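You operate a simulated robot arm through the tools that you are given. There is no shell and no other tool. Be economical: measure what you need, move in short steps, check, and stop when the job is done.

You are at the controls of a simulated robot arm. One attempt, no reset.

Task
Tighten cap 95 and pump the big port down to 1.0E-1 or less.
Fine: vent key off and cap tight before you open the port valve; close that valve at the end.

It is judged by the outcome, as a careful person would: the job done as asked, and still so three seconds after it is handed in. It fails if anything else is knocked over, pushed out of place, dropped, spilled or broken. Lids that push on must go on centred and level and be pressed home; caps that screw on are set level and turned clockwise until they are tight.

Robot
A 6-joint arm with a two-finger parallel gripper, fixed in place. Base frame: the origin is at the foot of the arm, x ahead of it, y to its left, z up. Lengths are in cm, angles in rad, forces in N, time in s.
Its first joint turns from -1.152 to 1.152 rad. Payload 2.1 kg.
Tool frame: the origin (TCP) lies between the finger pads and is the grasp point; the fingertips stand 3 cm ahead of it; z points along the fingers, y is the line along which they close. The gripper opens to 9.4 cm. The fingers are 2.8 cm wide and 1 cm thick; the gripper's body (5 by 9.6 cm) begins 5.5 cm behind the TCP.
Orientation is that of the tool frame in the base frame, as a unit quaternion [w, x, y, z]. With the fingers straight down and closing along the base's y, the tool's x points along the base's -x, its y along +y and its z along -z.

Tools
- The arm moves only by the tool drive_tool. Its argument "motion" is a list that holds one entry, the list of rows, each a list of 7 numbers: the finger opening in cm, from 0 to 9.4, then the shift along the tool's x, y, z in cm, then the turn, a rotation vector about the tool's x, y, z in rad. In form: [[[jaw, tx, ty, tz, ax, ay, az], ...]]. A call has 1 to 12 rows; each row is the pose to reach, as a shift and turn from the pose commanded when the call began, along the tool's axes at that moment. Rows are played at 5 a second. More than 5 cm and 0.15 rad between two rows, or a gripper value outside its range, and nothing of the call is played. A pose out of reach is approached as far as the arm can. The call stops where the force on the tool passes 40 N (or 10 N more than at its start, if that is more) or the arm is blocked; 0.2 s more then pass. Each finger travels about 7.2 cm/s and halts on what it meets, pressing with about 36 N; the grip force reading is that of the motor and also rises with nothing between the fingers. The clock runs only during rows and for 0.2 s after the last one: add rows that repeat a pose to give the fingers time. The reply holds the time, the measured pose of the TCP, the force on the tool along the base axes, the opening and the grip force, in the units named above and with some noise, with the torque about the TCP (base axes, N m) and any sound that the robot's microphone picked up.
- Cameras (640 x 400 px; columns grow to the right, rows downward): "scene" is fixed at [4.47, -35.88, 50.69]; the picture's right is [0.89, -0.47, 0.00], its down [-0.17, -0.32, -0.93] and it looks along [0.43, 0.83, -0.36] (base axes); focal length 318 px, centre (320, 200). "wrist" rides on the gripper at [7.6, 1.4, -10.2] in the tool frame; the picture's right is [-0.18, 0.98, 0.00], its down [-0.75, -0.14, -0.64] and it looks along [-0.63, -0.12, 0.77] (tool axes); focal length 243 px, centre (320, 200).
- camera(camera): a new picture of that camera. It takes no simulated time.
- point_at(camera, pixels): for up to 12 pixels [column, row] of the newest picture of that camera ("zoom" is the newest enlarged one), the place [x, y, z] in the base frame of the surface seen there, good to about 0.2 cm. It takes no simulated time.
- inspect(camera, box): a new picture of the part [left, top, right, bottom] of that camera's present view, enlarged. It takes no simulated time.
- sign_off(): hands the job in; it is judged then, once.

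Keep the steps short. Do not move on a guess: measure, check each grasp and each placing, and mend mistakes. In all there are 80 turns and 34 pictures (those below and enlarged ones count). Leave the gripper open and the arm clear of the work at the hand-in unless told otherwise, and finish with a single line.

The tools are called as a command line: name --argument value ..., lists and objects as JSON in quotes. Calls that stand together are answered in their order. drive_tool: Moves the arm, as the interface text tells. Its arguments: {"type":"object","properties":{"motion":{"type":"array"}},"required":["motion"]} The other tools are called the same way: camera (camera) takes a picture; point_at (camera, pixels) gives the place of the surface under pixels of a picture; inspect (camera, box) takes an enlarged picture of a part of a camera's view; sign_off () hands the job in.

At the start:

```text
t: 0.0
ee_pos: [30.02, 4.94, 39.85]
ee_rot: [0.0, 0.001, 1.0, 0.0]
contact_force: [0.4, 0.6, 0.2]
ft_torque: [0.02, 0.01, 0.0]
finger_gap: 9.38
finger_force: 0.0
```

scene: 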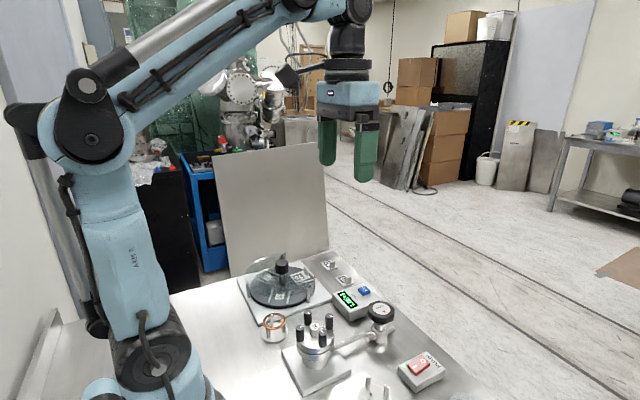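
wrist: 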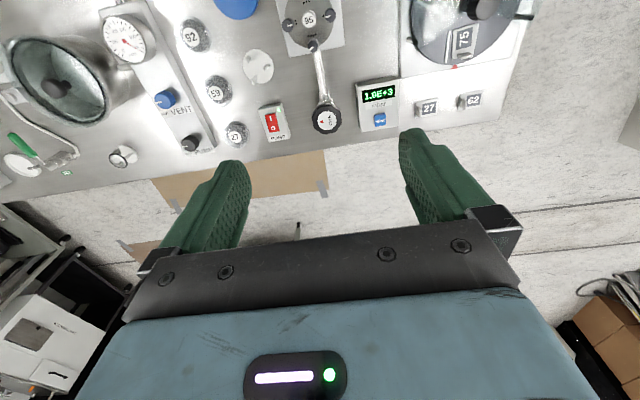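

I see a bench with several fixtures: cap 95 (wrist ~309,20), a red switch, a readout, a vent knob. I'll enlarge both views to identify them.

inspect --camera "wrist" --box '[240, 0, 540, 150]'

inspect --camera "wrist" --box '[0, 0, 300, 190]'

inspect --camera "scene" --box '[220, 240, 480, 400]'

```text
2.13 times, centred on (390, 75) of wrist
```

zoom: 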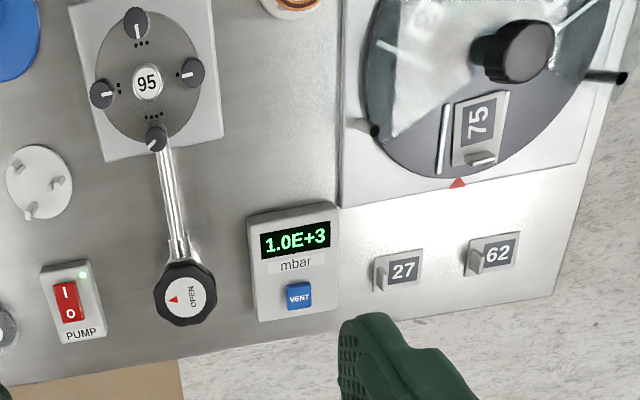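

```text
2.11 times, centred on (150, 95) of wrist
```

zoom: 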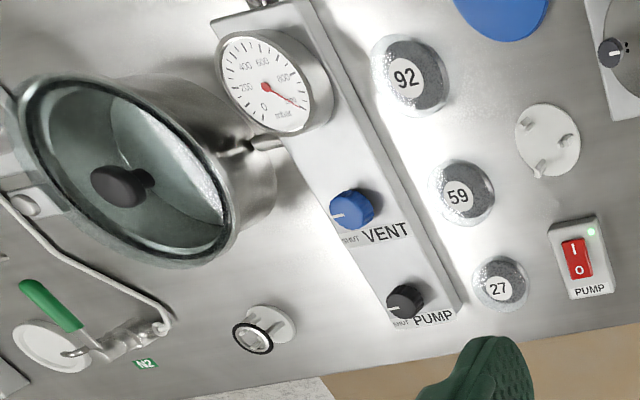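

```text
2.46 times, centred on (350, 320) of scene
```

zoom: 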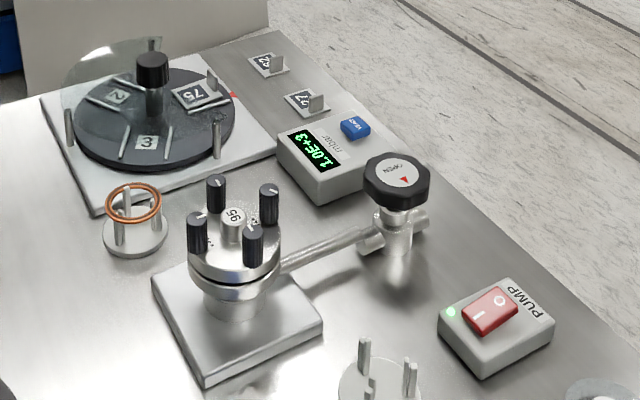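

Next I measure the positions of the key parts: cap 95, its knobs, valve wheel, pump switch, vent key.

point_at --camera "wrist" --pixels '[[309, 19], [288, 25], [304, 3], [330, 16], [312, 46], [326, 119], [272, 122], [380, 119], [378, 94], [258, 66], [280, 100], [340, 50]]'

inspect --camera "scene" --box '[280, 300, 360, 390]'

```text
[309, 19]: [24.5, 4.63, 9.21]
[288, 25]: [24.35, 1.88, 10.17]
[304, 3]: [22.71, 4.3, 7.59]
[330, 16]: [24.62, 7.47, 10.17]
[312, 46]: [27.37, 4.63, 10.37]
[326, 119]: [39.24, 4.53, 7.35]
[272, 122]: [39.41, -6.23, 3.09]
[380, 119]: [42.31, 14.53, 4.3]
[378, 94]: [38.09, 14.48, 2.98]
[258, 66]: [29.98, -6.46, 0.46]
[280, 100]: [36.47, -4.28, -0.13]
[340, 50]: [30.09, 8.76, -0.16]
```

```text
4.44 times, centred on (320, 345) of scene
```

zoom: 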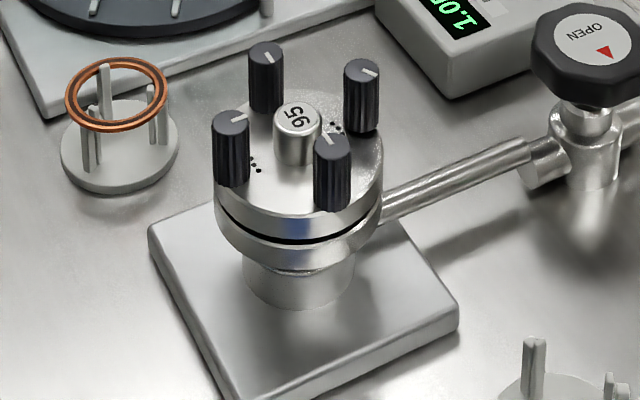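

The wrist points put the table near z=0, but the sheet says 6.3. I'll cross-check with the scene camera.

camera --camera "scene"

point_at --camera "scene" --pixels '[[314, 326], [309, 320], [328, 317], [305, 335], [330, 338], [380, 310], [418, 366], [364, 290], [345, 300], [360, 375], [420, 330], [240, 320]]'

```text
27 pictures are left
```

scene: 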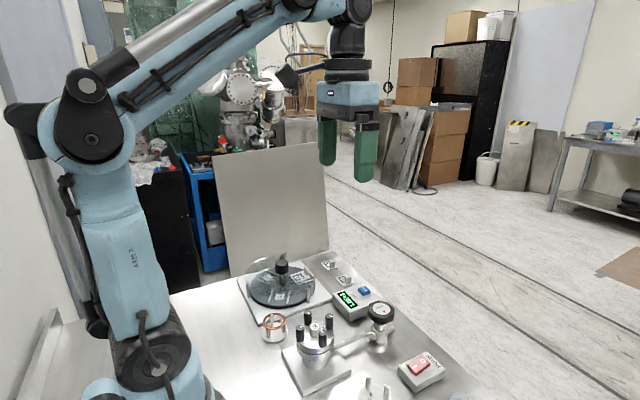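

```text
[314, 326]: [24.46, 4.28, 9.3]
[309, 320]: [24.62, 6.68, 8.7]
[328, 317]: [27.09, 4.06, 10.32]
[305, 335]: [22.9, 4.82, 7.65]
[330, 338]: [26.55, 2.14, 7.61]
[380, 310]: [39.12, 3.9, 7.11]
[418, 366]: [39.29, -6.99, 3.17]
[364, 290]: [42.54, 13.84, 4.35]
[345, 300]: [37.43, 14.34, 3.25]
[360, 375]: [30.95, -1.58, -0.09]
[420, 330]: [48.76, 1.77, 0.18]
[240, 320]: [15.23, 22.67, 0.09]
```

Both cameras agree: table is z≈0 in this frame (the "6.3" doesn't match; I'll approach by contact carefully). Cap 95 is at about (24.5, 4.5), with four knobs at radius ~2.8 marked with dots (order 1–4). I'll move back and lower for a closer look.

drive_tool --motion '[[[9.4, 2, 0, 3, 0, 0, 0], [9.4, 4, 0, 6, 0, 0, 0], [9.4, 6, 0, 9, 0, 0, 0], [9.4, 8, 0, 12, 0, 0, 0], [9.4, 8, 0, 12, 0, 0, 0]]]'

camera --camera "wrist"

```text
t: 1.2
ee_pos: [22.31, 4.99, 27.57]
ee_rot: [-0.001, -0.001, 1.0, -0.001]
contact_force: [0.1, 0.1, 0.0]
ft_torque: [-0.04, 0.01, 0.01]
finger_gap: 9.41
finger_force: 0.0
```

```text
26 pictures are left
```

wrist: 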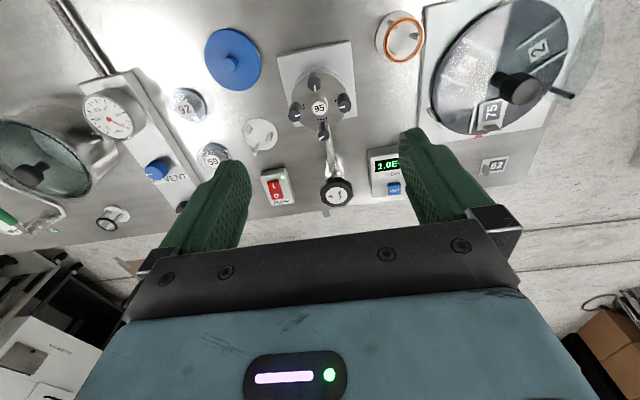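

inspect --camera "wrist" --box '[265, 40, 375, 150]'

inspect --camera "wrist" --box '[250, 135, 420, 225]'

```text
3.64 times, centred on (320, 95) of wrist
```

zoom: 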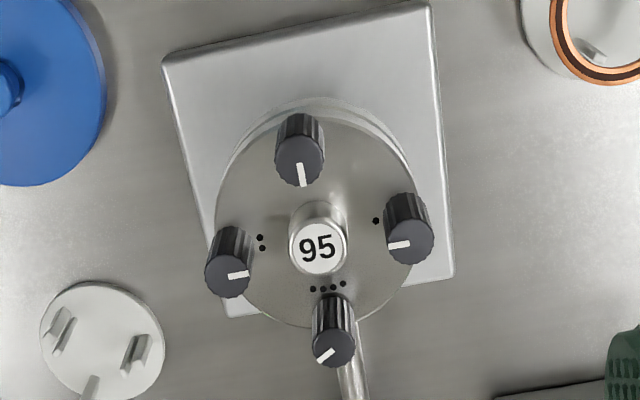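

```text
3.76 times, centred on (335, 180) of wrist
```

zoom: 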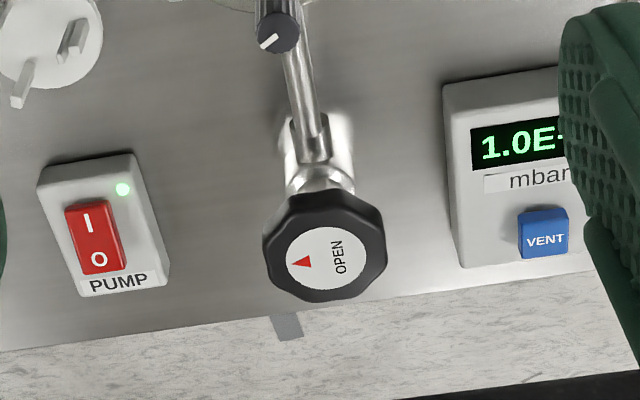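

Knobs 1, 2, 3 point inwards; knob 4 (+x, near the pipe) points elsewhere. I'll look at the flange gap, the vent key and the rocker from the scene camera.

inspect --camera "scene" --box '[294, 308, 340, 368]'

inspect --camera "scene" --box '[330, 280, 450, 395]'

point_at --camera "wrist" --pixels '[[319, 106], [298, 115], [315, 83], [345, 105], [323, 133], [335, 192], [275, 189], [394, 188], [390, 167]]'

```text
6.67 times, centred on (317, 338) of scene
```

zoom: 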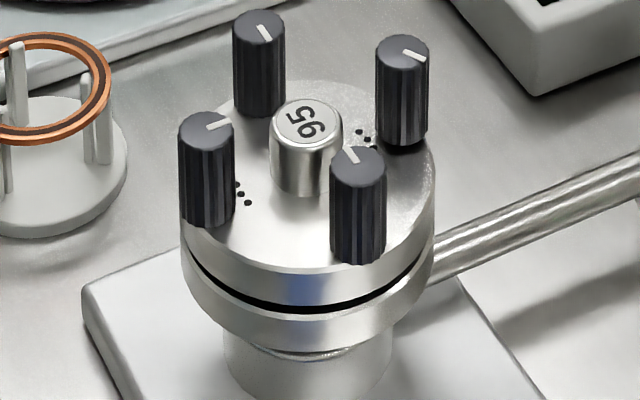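

```text
3.48 times, centred on (390, 338) of scene
```

zoom: 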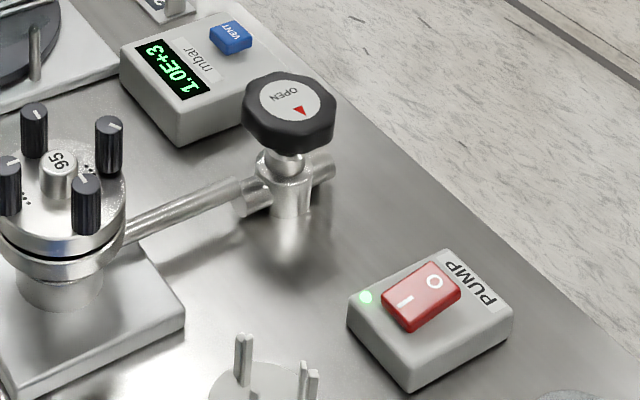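

```text
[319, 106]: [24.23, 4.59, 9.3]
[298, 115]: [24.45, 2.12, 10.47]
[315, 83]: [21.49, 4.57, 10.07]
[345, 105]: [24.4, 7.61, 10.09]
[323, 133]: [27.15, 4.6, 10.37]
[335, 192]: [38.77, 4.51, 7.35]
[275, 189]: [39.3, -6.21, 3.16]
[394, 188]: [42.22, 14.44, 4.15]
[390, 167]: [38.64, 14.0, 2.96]
```

All parts are measured: knob tops z≈10.2, centre boss top 9.3, so fingertips at ≥9.45 clear the boss. I move above knob 1 (24.4, 7.5) with a 3 cm gap, tips at z≈12.

drive_tool --motion '[[[6, -0.6, 0.7, 3, 0, 0, 0], [4, -1.2, 1.4, 6, 0, 0, 0], [3, -1.8, 2.0, 9, 0, 0, 0], [3, -2.2, 2.5, 12.6, 0, 0, 0], [3, -2.2, 2.5, 12.6, 0, 0, 0], [3, -2.2, 2.5, 12.6, 0, 0, 0]]]'

camera --camera "wrist"

```text
t: 2.6
ee_pos: [24.51, 7.41, 14.97]
ee_rot: [0.0, 0.0, 1.0, 0.0]
contact_force: [-0.7, -0.7, -0.4]
ft_torque: [0.01, 0.01, 0.02]
finger_gap: 2.99
finger_force: 0.1
```

```text
21 pictures are left
```

wrist: 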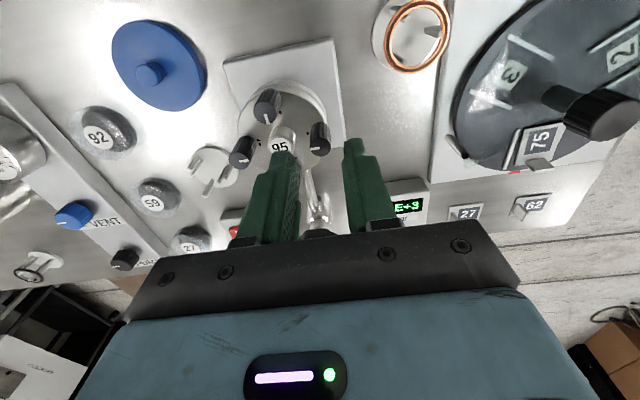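

Knob 1 is at (319,135), between the fingers. I check its place exactly before going down.

point_at --camera "wrist" --pixels '[[319, 130], [321, 144], [312, 144], [328, 143], [279, 146], [241, 157], [267, 107], [298, 110], [319, 152]]'

inspect --camera "wrist" --box '[220, 80, 360, 180]'

```text
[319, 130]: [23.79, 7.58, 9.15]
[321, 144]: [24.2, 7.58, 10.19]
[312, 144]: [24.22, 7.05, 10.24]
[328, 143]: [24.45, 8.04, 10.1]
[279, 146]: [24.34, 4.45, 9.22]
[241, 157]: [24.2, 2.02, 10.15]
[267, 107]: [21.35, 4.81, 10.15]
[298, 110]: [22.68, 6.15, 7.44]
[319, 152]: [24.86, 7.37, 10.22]
```

```text
4.00 times, centred on (290, 130) of wrist
```

zoom: 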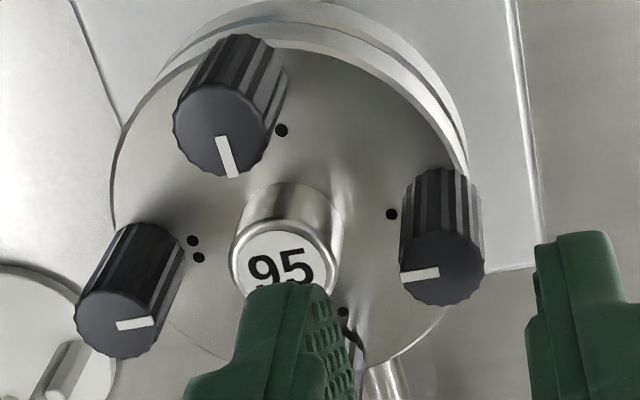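

Knob 1 centre is (24.5, 7.55), top 10.2. I descend 2.45 cm (tips at 9.5, above the boss) and close on it.

drive_tool --motion '[[[3, 0, 0.12, 1.3, 0, 0, 0], [3, 0, 0.12, 2.45, 0, 0, 0], [3, 0, 0.12, 2.45, 0, 0, 0], [1, 0, 0.12, 2.45, 0, 0, 0], [1, 0, 0.12, 2.45, 0, 0, 0], [0.6, 0, 0.12, 2.45, 0, 0, 0], [0.6, 0, 0.12, 2.45, 0, 0, 0]]]'

```text
t: 4.2
ee_pos: [24.3, 7.5, 12.71]
ee_rot: [0.0, 0.0, 1.0, -0.001]
contact_force: [-0.5, -17.2, -4.8]
ft_torque: [-0.66, 0.05, -0.04]
finger_gap: 1.4
finger_force: 35.9
```

Gripped (gap 1.4), with a −17 N side load, so I ease 0.1 cm to −y and begin turning clockwise, watching torque.

drive_tool --motion '[[[0.6, 0, -0.1, 0, 0, 0, 0], [0.6, 0, -0.1, 0, 0, 0, 0.1], [0.6, 0, -0.1, 0, 0, 0, 0.2], [0.6, 0, -0.1, 0, 0, 0, 0.3], [0.6, 0, -0.1, 0, 0, 0, 0.3]]]'

```text
t: 5.4
ee_pos: [24.22, 7.62, 12.71]
ee_rot: [0.0, 0.149, 0.989, 0.001]
contact_force: [2.1, -5.5, 0.5]
ft_torque: [-0.24, -0.02, 0.19]
finger_gap: 1.37
finger_force: 36.1
```

It turns with a light torque of 0.19 N·m. I continue clockwise.

drive_tool --motion '[[[0.6, 0, 0, 0, 0, 0, 0.14], [0.6, 0, 0, 0, 0, 0, 0.28], [0.6, 0, 0, 0, 0, 0, 0.42], [0.6, 0, 0, 0, 0, 0, 0.56], [0.6, 0, 0, 0, 0, 0, 0.7], [0.6, 0, 0, 0, 0, 0, 0.7]]]'

inspect --camera "wrist" --box '[220, 80, 400, 200]'

```text
t: 6.8
ee_pos: [24.3, 7.63, 12.66]
ee_rot: [-0.001, 0.481, 0.877, 0.002]
contact_force: [8.3, 17.8, -1.3]
ft_torque: [0.9, -0.23, 0.22]
finger_gap: 1.4
finger_force: 35.7
```

```text
3.33 times, centred on (310, 140) of wrist
```

zoom: 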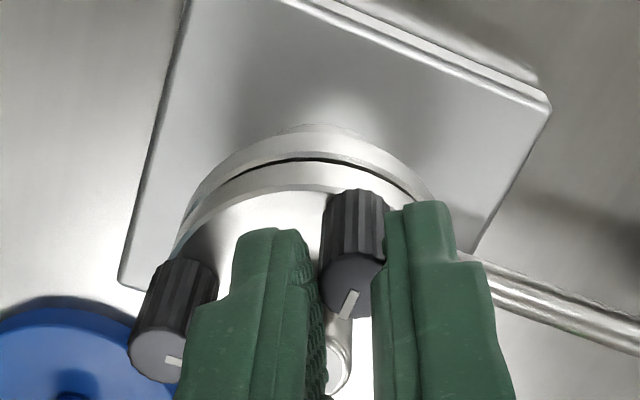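

The pointer moved in the image about as much as the camera turned, so the fingers slipped: knob 1 already seems tight. I release, rise and check.

drive_tool --motion '[[[3, 0, 0, 0, 0, 0, 0], [3, 0, 0, 0, 0, 0, 0], [3, 0, 0, -1.5, 0, 0, 0], [3, 0, 0, -3, 0, 0, -0.14], [3, 0, 0, -3, 0, 0, -0.28], [3, 0, 0, -3, 0, 0, -0.42], [3, 0, 0, -3, 0, 0, -0.56], [3, 0, 0, -3, 0, 0, -0.7], [3, 0, 0, -3, 0, 0, -0.84], [3, 0, 0, -3, 0, 0, -1.0], [3, 0, 0, -3, 0, 0, -1.0]]]'

inspect --camera "wrist" --box '[220, 80, 360, 180]'

```text
refused: row 10 steps farther than a row can; nothing moved
```

```text
4.00 times, centred on (290, 130) of wrist
```

zoom: 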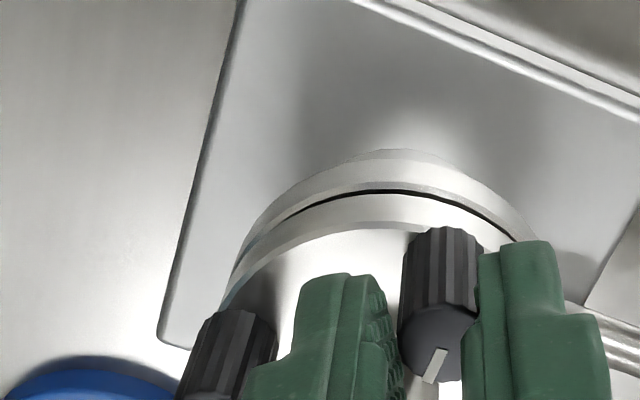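

One row step was too large (0.16). I resend it with finer turns.

drive_tool --motion '[[[3, 0, 0, 0, 0, 0, 0], [3, 0, 0, 0, 0, 0, 0], [3, 0, 0, -1.5, 0, 0, 0], [3, 0, 0, -3, 0, 0, -0.14], [3, 0, 0, -3, 0, 0, -0.28], [3, 0, 0, -3, 0, 0, -0.42], [3, 0, 0, -3, 0, 0, -0.56], [3, 0, 0, -3, 0, 0, -0.7], [3, 0, 0, -3, 0, 0, -0.84], [3, 0, 0, -3, 0, 0, -0.98], [3, 0, 0, -3, 0, 0, -0.98]]]'

inspect --camera "wrist" --box '[220, 80, 360, 180]'

```text
t: 9.2
ee_pos: [24.21, 7.48, 15.66]
ee_rot: [0.0, 0.009, 1.0, 0.001]
contact_force: [-0.1, 0.2, -0.3]
ft_torque: [-0.02, 0.02, 0.03]
finger_gap: 3.01
finger_force: 0.0
```

```text
4.00 times, centred on (290, 130) of wrist
```

zoom: 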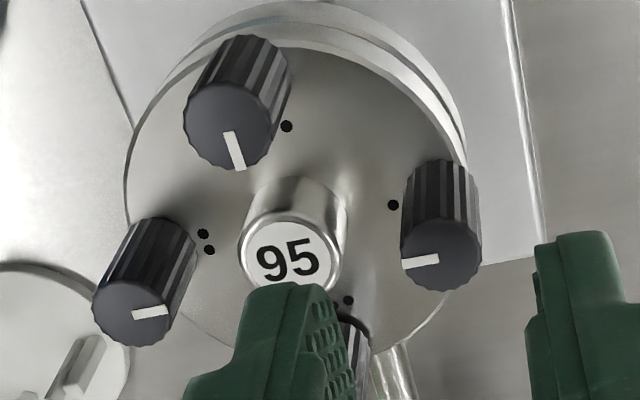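

Knob 1's pointer has not moved: it is already tight. Knob 4 is the odd one; I move above it (27.3, 4.55) with a pre-turn of −1.2 rad to leave room for clockwise turning.

drive_tool --motion '[[[3, -1, -1, 0, 0, 0, 0], [3, -2, -2, 0, 0, 0, -0.14], [3, -3.05, -2.95, 0, 0, 0, -0.28], [3, -3.05, -2.95, 0, 0, 0, -0.42], [3, -3.05, -2.95, 0, 0, 0, -0.56], [3, -3.05, -2.95, 0, 0, 0, -0.7], [3, -3.05, -2.95, 0, 0, 0, -0.84], [3, -3.05, -2.95, 0, 0, 0, -0.98], [3, -3.05, -2.95, 0, 0, 0, -1.12], [3, -3.05, -2.95, 0, 0, 0, -1.2], [3, -3.05, -2.95, 0, 0, 0, -1.2]]]'

inspect --camera "wrist" --box '[230, 80, 410, 200]'

point_at --camera "zoom" --pixels '[[320, 235], [340, 235], [300, 235], [320, 250], [340, 260]]'

```text
t: 11.6
ee_pos: [27.22, 4.49, 15.61]
ee_rot: [0.0, -0.557, 0.83, 0.0]
contact_force: [0.5, -0.1, 0.0]
ft_torque: [0.03, -0.01, -0.01]
finger_gap: 3.02
finger_force: 0.0
```

```text
3.33 times, centred on (320, 140) of wrist
```

zoom: 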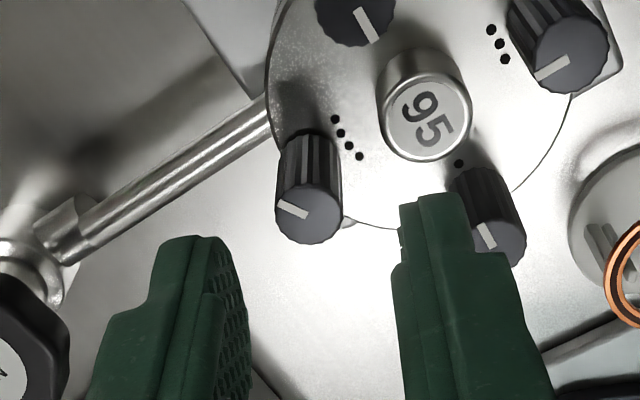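

```text
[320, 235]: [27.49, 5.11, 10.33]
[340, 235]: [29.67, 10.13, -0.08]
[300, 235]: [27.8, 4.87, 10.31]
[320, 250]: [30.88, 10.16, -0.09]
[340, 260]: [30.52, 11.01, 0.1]
```

Knob 4's face is centred at about zoom (309,208); I'll get its exact centre.

point_at --camera "zoom" --pixels '[[309, 212], [309, 190], [282, 212], [337, 212], [309, 240]]'

```text
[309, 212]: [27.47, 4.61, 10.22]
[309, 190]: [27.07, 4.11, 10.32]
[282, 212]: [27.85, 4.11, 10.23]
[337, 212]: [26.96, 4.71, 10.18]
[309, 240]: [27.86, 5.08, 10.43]
```

Centre ≈ (27.4, 4.55). I correct by tx −0.12, ty −0.17, descend 3.1 and close.

drive_tool --motion '[[[3, -0.12, -0.17, 1.5, 0, 0, 0], [3, -0.12, -0.17, 3.1, 0, 0, 0], [3, -0.12, -0.17, 3.1, 0, 0, 0], [1, -0.12, -0.17, 3.1, 0, 0, 0], [1, -0.12, -0.17, 3.1, 0, 0, 0], [0.6, -0.12, -0.17, 3.1, 0, 0, 0], [0.6, -0.12, -0.17, 3.1, 0, 0, 0]]]'

```text
t: 13.2
ee_pos: [27.39, 4.61, 12.74]
ee_rot: [0.001, -0.556, 0.831, -0.001]
contact_force: [15.9, -4.7, 3.3]
ft_torque: [-0.19, -0.65, 0.04]
finger_gap: 1.39
finger_force: 36.0
```

Gripped; same tool −y side load as before (a small centring offset). I ease ty −0.12 and turn clockwise 1.4 rad.

drive_tool --motion '[[[0.6, 0, -0.12, 0, 0, 0, 0], [0.6, 0, -0.12, 0, 0, 0, 0.14], [0.6, 0, -0.12, 0, 0, 0, 0.28], [0.6, 0, -0.12, 0, 0, 0, 0.42], [0.6, 0, -0.12, 0, 0, 0, 0.56], [0.6, 0, -0.12, 0, 0, 0, 0.7], [0.6, 0, -0.12, 0, 0, 0, 0.7]]]'

inspect --camera "wrist" --box '[230, 80, 410, 200]'

```text
t: 14.8
ee_pos: [27.62, 4.49, 12.5]
ee_rot: [0.002, -0.237, 0.971, 0.001]
contact_force: [11.7, 8.6, 23.3]
ft_torque: [0.31, -0.21, 0.0]
finger_gap: 1.35
finger_force: 36.5
```

```text
3.33 times, centred on (320, 140) of wrist
```

zoom: 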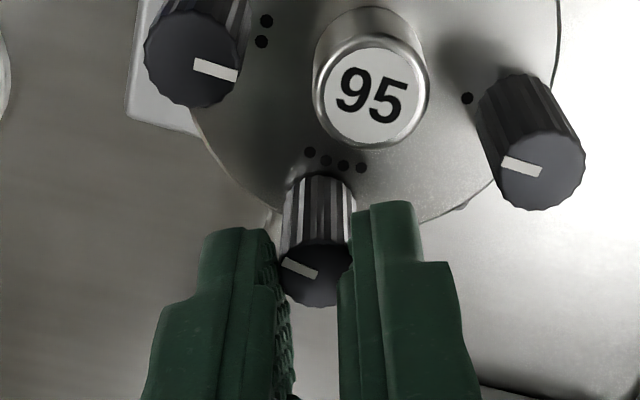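

Knob 4 turns with the fingers this time (pointer keeps its angle in the picture). Vertical load has built up to 23 N, so I release to relax and read the free pose.

drive_tool --motion '[[[2.6, 0, 0, 0, 0, 0, 0], [2.6, 0, 0, 0, 0, 0, 0], [2.6, 0, 0, 0, 0, 0, 0]]]'

inspect --camera "wrist" --box '[230, 80, 410, 200]'

point_at --camera "zoom" --pixels '[[315, 275], [290, 280], [350, 260], [315, 300], [315, 250], [375, 95], [210, 65], [535, 165]]'

```text
t: 15.6
ee_pos: [27.58, 4.46, 12.65]
ee_rot: [0.0, -0.238, 0.971, -0.001]
contact_force: [0.4, 0.8, 0.4]
ft_torque: [0.02, 0.02, 0.0]
finger_gap: 2.6
finger_force: 0.0
```

```text
3.33 times, centred on (320, 140) of wrist
```

zoom: 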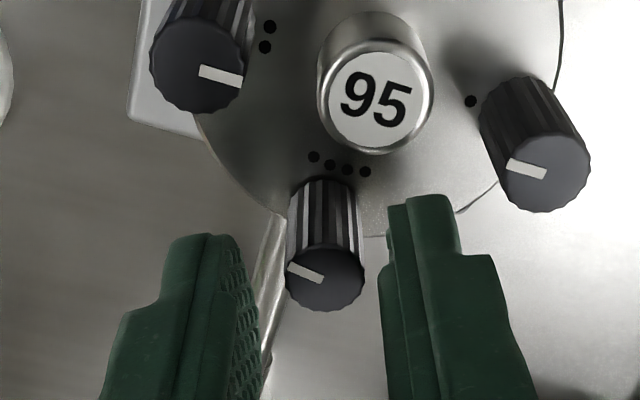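

```text
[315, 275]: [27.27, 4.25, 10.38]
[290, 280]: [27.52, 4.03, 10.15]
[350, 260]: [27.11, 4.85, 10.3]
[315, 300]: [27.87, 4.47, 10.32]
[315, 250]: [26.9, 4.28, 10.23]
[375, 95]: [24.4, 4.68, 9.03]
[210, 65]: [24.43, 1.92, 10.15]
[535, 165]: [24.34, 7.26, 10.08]
```

Free readings are clean. Knob 4's pointer still has about 1.4 rad to go to match the others. I regrip (tx +0.15) and turn clockwise again, following it down slightly.

drive_tool --motion '[[[1, 0.15, 0, 0, 0, 0, 0], [0.6, 0.15, 0, 0, 0, 0, 0], [0.6, 0.15, 0, 0, 0, 0, 0], [0.6, 0.15, 0, 0.02, 0, 0, 0.14], [0.6, 0.15, 0, 0.04, 0, 0, 0.28], [0.6, 0.15, 0, 0.06, 0, 0, 0.42], [0.6, 0.15, 0, 0.08, 0, 0, 0.56], [0.6, 0.15, 0, 0.1, 0, 0, 0.7], [0.6, 0.15, 0, 0.1, 0, 0, 0.84], [0.6, 0.15, 0, 0.1, 0, 0, 0.98], [0.6, 0.15, 0, 0.1, 0, 0, 0.98]]]'

```text
t: 18.0
ee_pos: [27.38, 4.44, 12.57]
ee_rot: [0.001, 0.249, 0.968, 0.002]
contact_force: [12.3, 17.2, 24.5]
ft_torque: [0.83, -0.13, 0.01]
finger_gap: 1.38
finger_force: 36.3
```

Still turning freely (torque ~0). I release, relax, regrip and turn on.

drive_tool --motion '[[[2.4, 0, 0, 0, 0, 0, 0], [2.4, 0, 0, 0, 0, 0, 0], [0.6, 0, 0, 0, 0, 0, 0], [0.6, 0, 0, 0, 0, 0, 0], [0.6, 0, 0, 0, 0, 0, 0], [0.6, 0, 0, 0, 0, 0, 0.14], [0.6, 0, 0, 0, 0, 0, 0.28], [0.6, 0, 0, 0, 0, 0, 0.42], [0.6, 0, 0, 0, 0, 0, 0.56], [0.6, 0, 0, 0, 0, 0, 0.7], [0.6, 0, 0, 0, 0, 0, 0.7]]]'

inspect --camera "wrist" --box '[230, 80, 410, 200]'

```text
t: 20.4
ee_pos: [27.44, 4.46, 12.57]
ee_rot: [0.001, 0.566, 0.824, 0.001]
contact_force: [10.5, 11.2, -0.8]
ft_torque: [0.53, -0.42, 0.06]
finger_gap: 1.38
finger_force: 35.5
```

```text
3.33 times, centred on (320, 140) of wrist
```

zoom: 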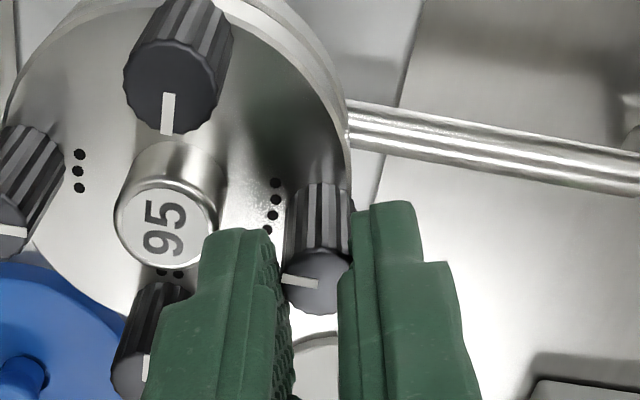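

Knob 4's pointer now looks at the centre like the others. I turn a further 0.42 rad to confirm it has bottomed out (should slip).

drive_tool --motion '[[[0.6, 0, 0, 0, 0, 0, 0.14], [0.6, 0, 0, 0, 0, 0, 0.28], [0.6, 0, 0, 0, 0, 0, 0.42], [0.6, 0, 0, 0, 0, 0, 0.42]]]'

inspect --camera "wrist" --box '[230, 80, 410, 200]'

```text
t: 21.4
ee_pos: [27.31, 4.38, 12.59]
ee_rot: [0.0, 0.725, 0.689, 0.0]
contact_force: [12.8, 3.0, -0.2]
ft_torque: [0.08, -0.55, 0.11]
finger_gap: 1.37
finger_force: 35.7
```

```text
3.33 times, centred on (320, 140) of wrist
```

zoom: 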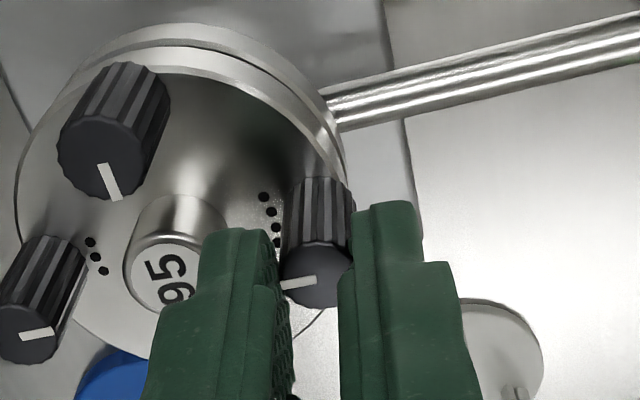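

The pointer slipped against the fingers: knob 4 is tight. I release, rise, unwind, and go above knob 3 (21.5, 4.6) to test knobs 3 and 2 too.

drive_tool --motion '[[[2.8, 0, 0, 0, 0, 0, 0], [2.8, 0, 0, 0, 0, 0, 0], [2.8, 0, 0, -3, 0, 0, 0], [2.8, -0.05, -2, -3, 0, 0, -0.14], [2.8, -0.1, -4, -3, 0, 0, -0.28], [2.8, -0.1, -5.8, -3, 0, 0, -0.42], [2.8, -0.1, -5.8, -3, 0, 0, -0.56], [2.8, -0.1, -5.8, -3, 0, 0, -0.7], [2.8, -0.1, -5.8, -3, 0, 0, -0.84], [2.8, -0.1, -5.8, -3, 0, 0, -0.98], [2.8, -0.1, -5.8, -3, 0, 0, -1.12], [2.8, -0.1, -5.8, -3, 0, 0, -1.12]]]'

inspect --camera "wrist" --box '[230, 80, 410, 200]'

point_at --camera "zoom" --pixels '[[300, 200], [320, 200], [340, 200], [320, 220], [300, 220], [340, 220], [320, 180]]'

```text
t: 24.0
ee_pos: [21.67, 4.54, 15.46]
ee_rot: [0.001, 0.245, 0.969, 0.0]
contact_force: [0.5, 0.3, 1.0]
ft_torque: [0.0, 0.0, -0.03]
finger_gap: 2.82
finger_force: 0.0
```

```text
3.33 times, centred on (320, 140) of wrist
```

zoom: 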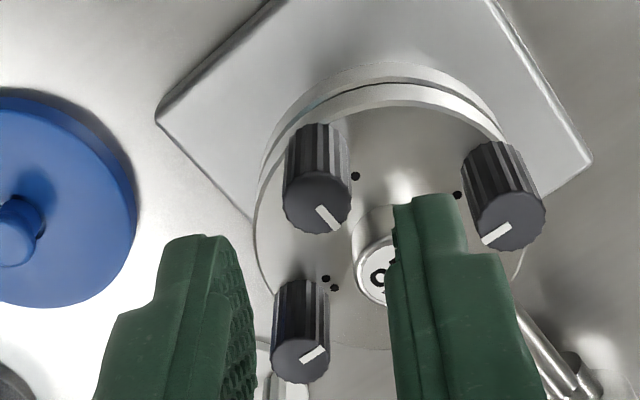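

```text
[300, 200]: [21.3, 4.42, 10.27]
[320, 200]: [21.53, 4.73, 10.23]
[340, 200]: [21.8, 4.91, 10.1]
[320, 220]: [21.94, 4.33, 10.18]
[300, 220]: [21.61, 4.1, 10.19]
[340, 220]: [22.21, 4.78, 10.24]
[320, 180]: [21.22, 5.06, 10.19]
```

Knob 3 centre (21.55, 4.65) lies between the fingers. I descend, grip and test-turn 0.42 clockwise.

drive_tool --motion '[[[2.8, 0.1, 0, 1.5, 0, 0, 0], [2.8, 0.1, 0, 2.9, 0, 0, 0], [2.8, 0.1, 0, 2.9, 0, 0, 0], [0.6, 0.1, 0, 2.9, 0, 0, 0], [0.6, 0.1, 0, 2.9, 0, 0, 0], [0.6, 0.1, 0, 2.9, 0, 0, 0], [0.6, 0.1, 0, 2.9, 0, 0, 0.14], [0.6, 0.1, 0, 2.9, 0, 0, 0.28], [0.6, 0.1, 0, 2.9, 0, 0, 0.42], [0.6, 0.1, 0, 2.9, 0, 0, 0.42]]]'

```text
t: 26.2
ee_pos: [21.56, 4.68, 12.67]
ee_rot: [0.0, 0.446, 0.895, 0.0]
contact_force: [-5.4, -11.3, -0.3]
ft_torque: [-0.43, 0.24, 0.23]
finger_gap: 1.39
finger_force: 36.3
```

Torque 0.23 N·m with no sinking: knob 3 is tight. I release, rise and go above knob 2 (24.35, 2.0).

drive_tool --motion '[[[2.8, 0, 0, 0, 0, 0, 0], [2.8, 0, 0, 0, 0, 0, 0], [2.8, 0, 0, -3, 0, 0, 0], [2.8, -2, 0.3, -3, 0, 0, -0.14], [2.8, -3.8, 0.62, -3, 0, 0, -0.28], [2.8, -3.8, 0.62, -3, 0, 0, -0.42], [2.8, -3.8, 0.62, -3, 0, 0, -0.42]]]'

inspect --camera "wrist" --box '[230, 80, 410, 200]'

point_at --camera "zoom" --pixels '[[300, 200], [320, 200], [340, 200], [320, 220], [300, 220], [340, 220], [320, 180]]'

```text
t: 27.8
ee_pos: [24.29, 1.96, 15.7]
ee_rot: [0.0, 0.246, 0.969, 0.0]
contact_force: [0.4, -0.2, 0.3]
ft_torque: [0.02, -0.01, 0.01]
finger_gap: 2.82
finger_force: 0.0
```

```text
3.33 times, centred on (320, 140) of wrist
```

zoom: 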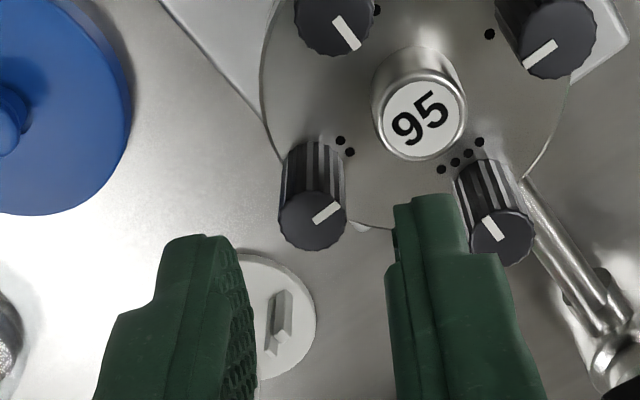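

```text
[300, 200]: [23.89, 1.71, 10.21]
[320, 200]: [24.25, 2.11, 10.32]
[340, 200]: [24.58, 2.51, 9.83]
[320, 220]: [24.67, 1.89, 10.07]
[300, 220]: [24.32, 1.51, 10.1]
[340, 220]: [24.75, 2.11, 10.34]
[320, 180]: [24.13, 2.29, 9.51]
```

All four pointers look at the centre. Knob 2's centre is (24.5, 1.8); I descend, grip and test-turn.

drive_tool --motion '[[[2.8, -0.25, -0.08, 1.5, 0, 0, 0], [2.8, -0.25, -0.08, 3.05, 0, 0, 0], [2.8, -0.25, -0.08, 3.05, 0, 0, 0], [0.6, -0.25, -0.08, 3.05, 0, 0, 0], [0.6, -0.25, -0.08, 3.05, 0, 0, 0], [0.6, -0.25, -0.08, 3.05, 0, 0, 0], [0.6, -0.25, -0.08, 3.05, 0, 0, 0.14], [0.6, -0.25, -0.08, 3.05, 0, 0, 0.28], [0.6, -0.25, -0.08, 3.05, 0, 0, 0.42], [0.6, -0.25, -0.08, 3.05, 0, 0, 0.42]]]'

```text
t: 30.0
ee_pos: [24.46, 1.78, 12.48]
ee_rot: [0.001, 0.445, 0.896, -0.002]
contact_force: [-9.5, -14.1, -0.5]
ft_torque: [-0.44, 0.3, 0.05]
finger_gap: 1.55
finger_force: 8.0
```

Grip reads only 8 N with gap 1.55, unlike the others. I hold to settle before judging.

drive_tool --motion '[[[0.6, 0, 0, 0, 0, 0, 0], [0.6, 0, 0, 0, 0, 0, 0], [0.6, 0, 0, 0, 0, 0, 0.14], [0.6, 0, 0, 0, 0, 0, 0.28], [0.6, 0, 0, 0, 0, 0, 0.28]]]'

inspect --camera "wrist" --box '[230, 80, 410, 200]'

```text
t: 31.2
ee_pos: [24.33, 1.97, 12.49]
ee_rot: [0.0, 0.566, 0.825, 0.0]
contact_force: [-8.8, -8.5, -0.4]
ft_torque: [-0.38, 0.43, 0.01]
finger_gap: 1.38
finger_force: 35.5
```

```text
3.33 times, centred on (320, 140) of wrist
```

zoom: 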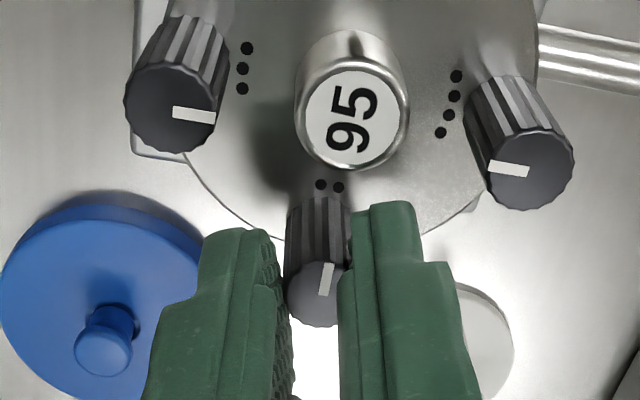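

Knob 2 did not move either (pointer still inward): all four are tight, cap 95 is done. I release, rise and move to view the vent key, valve and pump switch.

drive_tool --motion '[[[2.8, 0, 0, 0, 0, 0, 0], [2.8, 0, 0, 0, 0, 0, 0], [2.8, 0, 0, -4, 0, 0, 0], [2.8, 0.4, 1.6, -7, 0, 0, -0.14], [2.8, 0.8, 3.2, -9.5, 0, 0, -0.28], [2.8, 1.2, 4.8, -9.5, 0, 0, -0.42], [2.8, 1.6, 6.4, -9.5, 0, 0, -0.56], [2.8, 2, 8, -9.5, 0, 0, -0.7], [2.8, 2.4, 9.6, -9.5, 0, 0, -0.84], [2.8, 2.8, 11.6, -9.5, 0, 0, -0.98], [2.8, 3.4, 13.8, -9.5, 0, 0, -1.1], [2.8, 3.4, 13.8, -9.5, 0, 0, -1.2]]]'

camera --camera "wrist"

```text
t: 33.8
ee_pos: [36.15, 10.1, 22.04]
ee_rot: [0.0, -0.001, 1.0, 0.0]
contact_force: [0.4, -0.3, 0.2]
ft_torque: [-0.02, 0.02, 0.04]
finger_gap: 2.79
finger_force: 0.0
```

```text
8 pictures are left
```

wrist: 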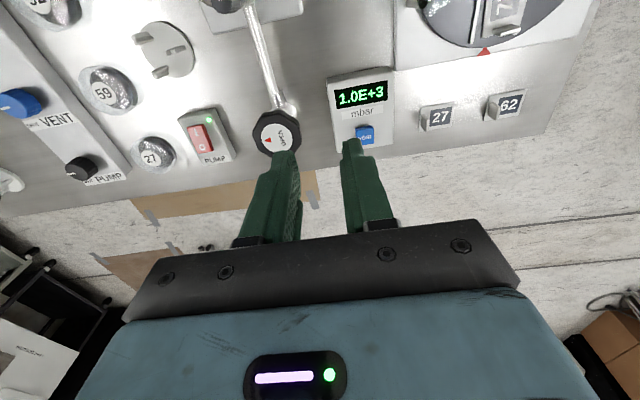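

8 pictures left. I use point_at on the vent key (364,134), its box, the rocker ends and the valve wheel.

point_at --camera "wrist" --pixels '[[360, 128], [370, 127], [365, 135], [362, 141], [372, 140], [385, 130], [350, 122], [196, 130], [204, 146], [208, 121], [222, 150], [340, 90]]'

point_at --camera "wrist" --pixels '[[278, 132], [260, 130], [297, 128], [276, 115], [281, 150], [268, 137], [290, 106], [255, 75]]'

inspect --camera "scene" --box '[335, 275, 400, 325]'

```text
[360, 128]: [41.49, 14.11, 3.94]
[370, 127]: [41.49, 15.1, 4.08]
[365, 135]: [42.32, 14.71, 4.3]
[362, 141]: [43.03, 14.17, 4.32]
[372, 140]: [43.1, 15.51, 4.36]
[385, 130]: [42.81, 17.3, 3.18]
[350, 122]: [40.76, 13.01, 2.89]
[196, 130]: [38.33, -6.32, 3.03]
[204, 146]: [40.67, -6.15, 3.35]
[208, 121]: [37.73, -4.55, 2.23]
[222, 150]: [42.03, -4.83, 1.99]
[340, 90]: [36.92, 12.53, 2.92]
```

```text
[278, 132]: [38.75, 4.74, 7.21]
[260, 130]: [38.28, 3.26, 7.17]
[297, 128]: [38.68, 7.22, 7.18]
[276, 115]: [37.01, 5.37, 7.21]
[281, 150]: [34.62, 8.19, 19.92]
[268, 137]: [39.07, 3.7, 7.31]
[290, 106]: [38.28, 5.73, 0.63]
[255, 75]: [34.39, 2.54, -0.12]
```

```text
8.00 times, centred on (368, 300) of scene
```

zoom: 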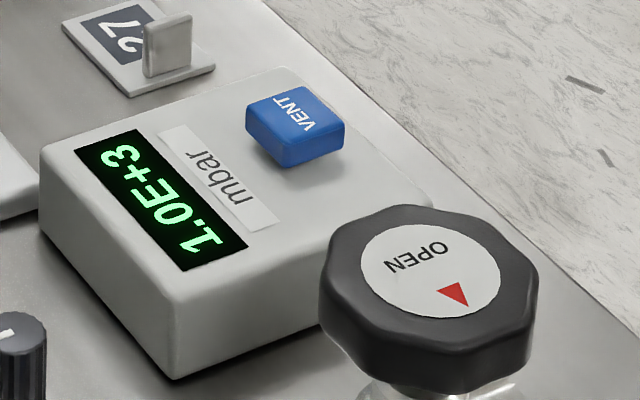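

The rocker's "I" end is down (3.0 vs 3.35) and its lamp is lit: pump is running. The vent key's top is 4.3, the box 3.0. I measure the key more finely on the enlarged scene picture.

point_at --camera "zoom" --pixels '[[300, 90], [260, 112], [330, 122], [285, 138], [295, 115], [265, 135], [283, 160], [315, 152], [265, 160], [300, 175], [340, 160], [240, 110]]'

```text
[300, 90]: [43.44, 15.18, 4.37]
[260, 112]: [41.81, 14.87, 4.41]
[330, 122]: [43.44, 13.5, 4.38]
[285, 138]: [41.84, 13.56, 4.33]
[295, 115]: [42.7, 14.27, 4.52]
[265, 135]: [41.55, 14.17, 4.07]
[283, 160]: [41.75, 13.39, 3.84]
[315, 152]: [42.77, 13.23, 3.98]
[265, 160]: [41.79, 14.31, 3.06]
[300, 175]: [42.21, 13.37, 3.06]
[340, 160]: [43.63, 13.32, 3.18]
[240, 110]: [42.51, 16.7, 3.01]
```

The key cap floats well above its box (bottom ≈3.8, box 3.05, box visible under it): it is up, i.e. vent off. Now the valve wheel: I measure its rim and centre on the same picture.

point_at --camera "zoom" --pixels '[[434, 268], [335, 265], [530, 270], [425, 215], [420, 340], [420, 378], [335, 330], [525, 345], [385, 392]]'

point_at --camera "wrist" --pixels '[[255, 133], [300, 130], [277, 113], [264, 120], [272, 152], [292, 118], [296, 145]]'

```text
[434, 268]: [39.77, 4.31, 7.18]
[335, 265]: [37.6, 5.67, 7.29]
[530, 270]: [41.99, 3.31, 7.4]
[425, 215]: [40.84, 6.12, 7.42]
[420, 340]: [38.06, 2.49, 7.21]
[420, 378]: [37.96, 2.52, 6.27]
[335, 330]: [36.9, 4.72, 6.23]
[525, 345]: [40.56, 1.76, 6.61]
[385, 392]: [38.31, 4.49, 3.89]
```

```text
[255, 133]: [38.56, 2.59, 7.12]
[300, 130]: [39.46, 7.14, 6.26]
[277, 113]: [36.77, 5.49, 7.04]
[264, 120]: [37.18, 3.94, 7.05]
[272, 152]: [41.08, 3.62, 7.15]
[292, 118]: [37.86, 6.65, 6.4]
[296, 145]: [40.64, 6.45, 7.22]
```

Wheel centre ≈ (39.4, 4.5), radius ≈2.3, z from ~5.5 to 7.3. I go above it with jaws at 7.5 and pre-turned +1.2 rad, ready to turn counter-clockwise (open).

drive_tool --motion '[[[7.5, -0.6, -1.2, 0, 0, 0, 0.14], [7.5, -1.3, -2.4, 0, 0, 0, 0.28], [7.5, -2.0, -3.6, 1, 0, 0, 0.42], [7.5, -2.7, -4.8, 3, 0, 0, 0.56], [7.5, -3.25, -5.6, 5, 0, 0, 0.7], [7.5, -3.25, -5.6, 6.5, 0, 0, 0.84], [7.5, -3.25, -5.6, 8, 0, 0, 0.98], [7.5, -3.25, -5.6, 9, 0, 0, 1.12], [7.5, -3.25, -5.6, 9, 0, 0, 1.2], [7.5, -3.25, -5.6, 9, 0, 0, 1.2]]]'

camera --camera "wrist"

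```text
t: 36.0
ee_pos: [39.44, 4.39, 13.03]
ee_rot: [0.0, 0.565, 0.825, 0.0]
contact_force: [0.6, 0.0, 0.8]
ft_torque: [0.01, 0.02, -0.03]
finger_gap: 7.48
finger_force: 0.0
```

```text
6 pictures are left
```

wrist: 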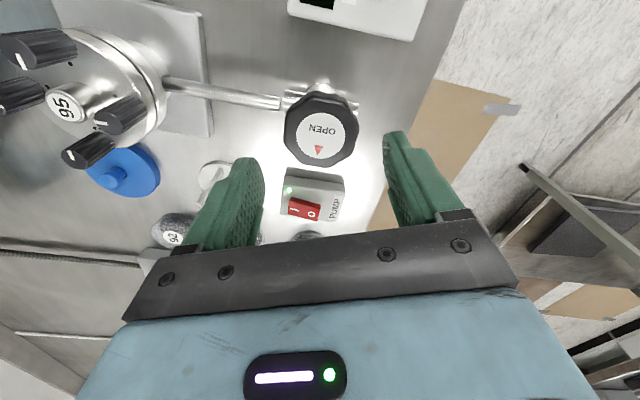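

The wheel is centred at (321,128). I measure its rim from here.

point_at --camera "wrist" --pixels '[[321, 130], [290, 125], [353, 133], [326, 102], [316, 160], [320, 165], [287, 140]]'

```text
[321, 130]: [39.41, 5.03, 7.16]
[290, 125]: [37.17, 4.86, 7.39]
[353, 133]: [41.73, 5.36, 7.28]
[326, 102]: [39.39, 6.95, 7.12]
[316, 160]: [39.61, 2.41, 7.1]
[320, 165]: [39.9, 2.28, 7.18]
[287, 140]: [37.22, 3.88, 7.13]
```

Centre is (39.45, 4.65). I correct, descend 4.1 (tips ≈5.9) and close on the wheel.

drive_tool --motion '[[[7.5, 0.2, 0.1, 2, 0, 0, 0], [7.5, 0.2, 0.1, 4.1, 0, 0, 0], [7.5, 0.2, 0.1, 4.1, 0, 0, 0], [5, 0.2, 0.1, 4.1, 0, 0, 0], [4, 0.2, 0.1, 4.1, 0, 0, 0], [3.8, 0.2, 0.1, 4.1, 0, 0, 0], [3.8, 0.2, 0.1, 4.1, 0, 0, 0]]]'

```text
t: 37.6
ee_pos: [39.31, 4.87, 8.8]
ee_rot: [0.0, 0.564, 0.826, 0.0]
contact_force: [13.7, 5.1, -17.8]
ft_torque: [-0.08, 0.17, 0.03]
finger_gap: 5.38
finger_force: 44.8
```

Gap is 5.38, wider than expected, with some vertical load. I hold a moment and re-read.

drive_tool --motion '[[[3.8, 0, 0, 0, 0, 0, 0], [3.8, 0, 0, 0, 0, 0, 0], [3.8, 0, 0, 0, 0, 0, 0]]]'

inspect --camera "wrist" --box '[200, 70, 440, 230]'

```text
t: 38.4
ee_pos: [39.42, 4.84, 8.76]
ee_rot: [0.0, 0.564, 0.825, 0.002]
contact_force: [16.9, 6.6, -24.4]
ft_torque: [0.0, 0.28, 0.07]
finger_gap: 5.38
finger_force: 45.1
```

```text
2.50 times, centred on (320, 150) of wrist
```

zoom: 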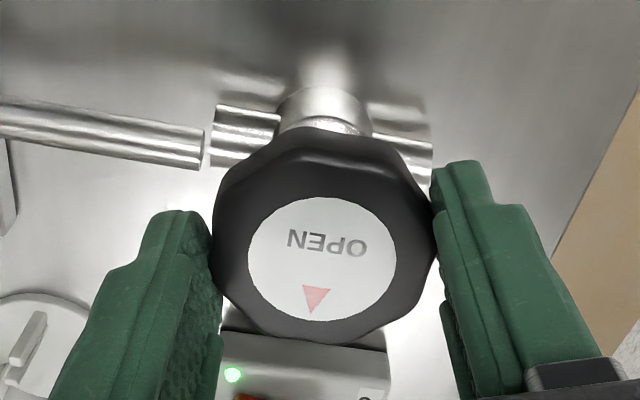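

The fingers hold the wheel on both sides. I relieve the side load (ty +0.1, tz +0.1) and start turning counter-clockwise.

drive_tool --motion '[[[3.8, 0, 0.1, 0.1, 0, 0, 0], [3.8, 0, 0.1, 0.1, 0, 0, -0.14], [3.8, 0, 0.1, 0.1, 0, 0, -0.28], [3.8, 0, 0.1, 0.1, 0, 0, -0.42], [3.8, 0, 0.1, 0.1, 0, 0, -0.56], [3.8, 0, 0.1, 0.1, 0, 0, -0.7], [3.8, 0, 0.1, 0.1, 0, 0, -0.7]]]'

camera --camera "wrist"

```text
t: 40.0
ee_pos: [39.3, 4.6, 8.89]
ee_rot: [-0.005, 0.247, 0.969, 0.0]
contact_force: [-33.5, 8.0, -2.4]
ft_torque: [0.54, -0.24, 0.01]
finger_gap: 5.36
finger_force: 45.0
```

```text
4 pictures are left
```

wrist: 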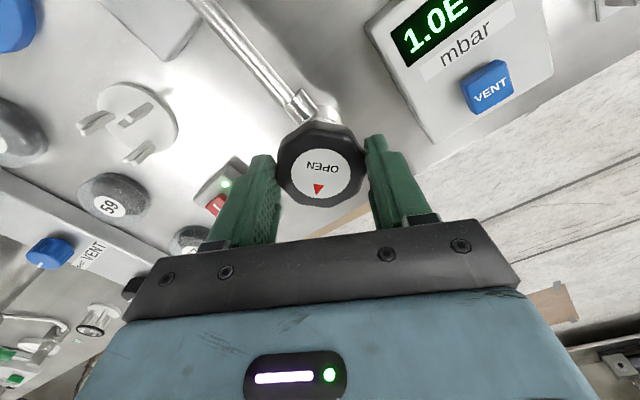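

The wheel turns with the fingers (label unchanged in view), free torque. I relieve along tool x (+0.2) and turn on counter-clockwise 1.26 rad.

drive_tool --motion '[[[3.8, 0.2, 0, 0, 0, 0, 0], [3.8, 0.2, 0, 0, 0, 0, -0.14], [3.8, 0.2, 0, 0, 0, 0, -0.28], [3.8, 0.2, 0, 0, 0, 0, -0.42], [3.8, 0.2, 0, 0, 0, 0, -0.56], [3.8, 0.2, 0, 0, 0, 0, -0.7], [3.8, 0.2, 0, 0, 0, 0, -0.84], [3.8, 0.2, 0, 0, 0, 0, -0.98], [3.8, 0.2, 0, 0, 0, 0, -1.12], [3.8, 0.2, 0, 0, 0, 0, -1.26], [3.8, 0.2, 0, 0, 0, 0, -1.26]]]'

```text
t: 41.5
ee_pos: [39.26, 4.45, 8.77]
ee_rot: [-0.001, -0.099, 0.995, -0.005]
contact_force: [-0.3, -2.2, -3.8]
ft_torque: [0.28, 0.21, 0.01]
finger_gap: 5.4
finger_force: 45.3
stopped in row 7: the force on the tool passed its limit (the readings are from after the stop); the commanded pose is now the measured one
```

It stopped at yaw −0.2 on side force. I release briefly to recentre at (39.45, 4.65), regrip and carry on.

drive_tool --motion '[[[7, 0, 0, 0, 0, 0, 0], [7, 0, 0, 0, 0, 0, 0], [7, -0.2, 0.2, 0, 0, 0, 0], [3.8, -0.2, 0.2, 0, 0, 0, 0], [3.8, -0.2, 0.2, 0, 0, 0, 0], [3.8, -0.2, 0.2, 0, 0, 0, 0], [3.8, -0.2, 0.2, 0, 0, 0, 0]]]'

```text
t: 43.0
ee_pos: [39.35, 4.49, 8.79]
ee_rot: [0.0, -0.097, 0.995, -0.008]
contact_force: [6.7, -29.3, -7.8]
ft_torque: [0.48, 0.08, -0.02]
finger_gap: 5.41
finger_force: 44.9
```

The −29 N in y means I'm ~0.15 too far to +y. I correct and turn on.

drive_tool --motion '[[[3.8, 0, -0.15, 0, 0, 0, 0], [3.8, 0, -0.15, 0, 0, 0, -0.12], [3.8, 0, -0.15, 0, 0, 0, -0.24], [3.8, 0, -0.15, 0, 0, 0, -0.36], [3.8, 0, -0.15, 0, 0, 0, -0.48], [3.8, 0, -0.15, 0, 0, 0, -0.6], [3.8, 0, -0.15, 0, 0, 0, -0.72], [3.8, 0, -0.15, 0, 0, 0, -0.72]]]'

```text
t: 44.9
ee_pos: [39.43, 4.4, 8.75]
ee_rot: [-0.003, -0.444, 0.896, -0.004]
contact_force: [4.8, -17.9, 3.6]
ft_torque: [0.2, -0.56, -0.02]
finger_gap: 5.39
finger_force: 44.9
```

Turned ~2.1 rad so far, no stop felt. I continue 0.6 more and then look at the readout.

drive_tool --motion '[[[3.8, 0, -0.05, 0, 0, 0, -0.12], [3.8, 0, -0.05, 0, 0, 0, -0.24], [3.8, 0, -0.05, 0, 0, 0, -0.36], [3.8, 0, -0.05, 0, 0, 0, -0.48], [3.8, 0, -0.05, 0, 0, 0, -0.6], [3.8, 0, -0.05, 0, 0, 0, -0.6], [3.8, 0, -0.05, 0, 0, 0, -0.6]]]'

camera --camera "wrist"

```text
t: 46.5
ee_pos: [39.41, 4.53, 8.75]
ee_rot: [-0.004, -0.688, 0.725, -0.004]
contact_force: [12.9, -10.9, -2.9]
ft_torque: [-0.57, -0.03, 0.0]
finger_gap: 5.41
finger_force: 45.4
```

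```text
3 pictures are left
```

wrist: 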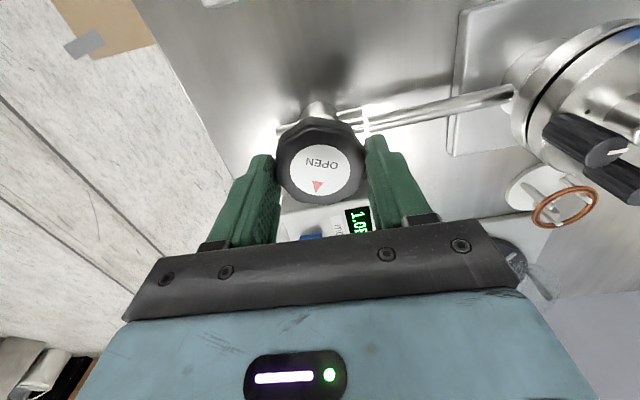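

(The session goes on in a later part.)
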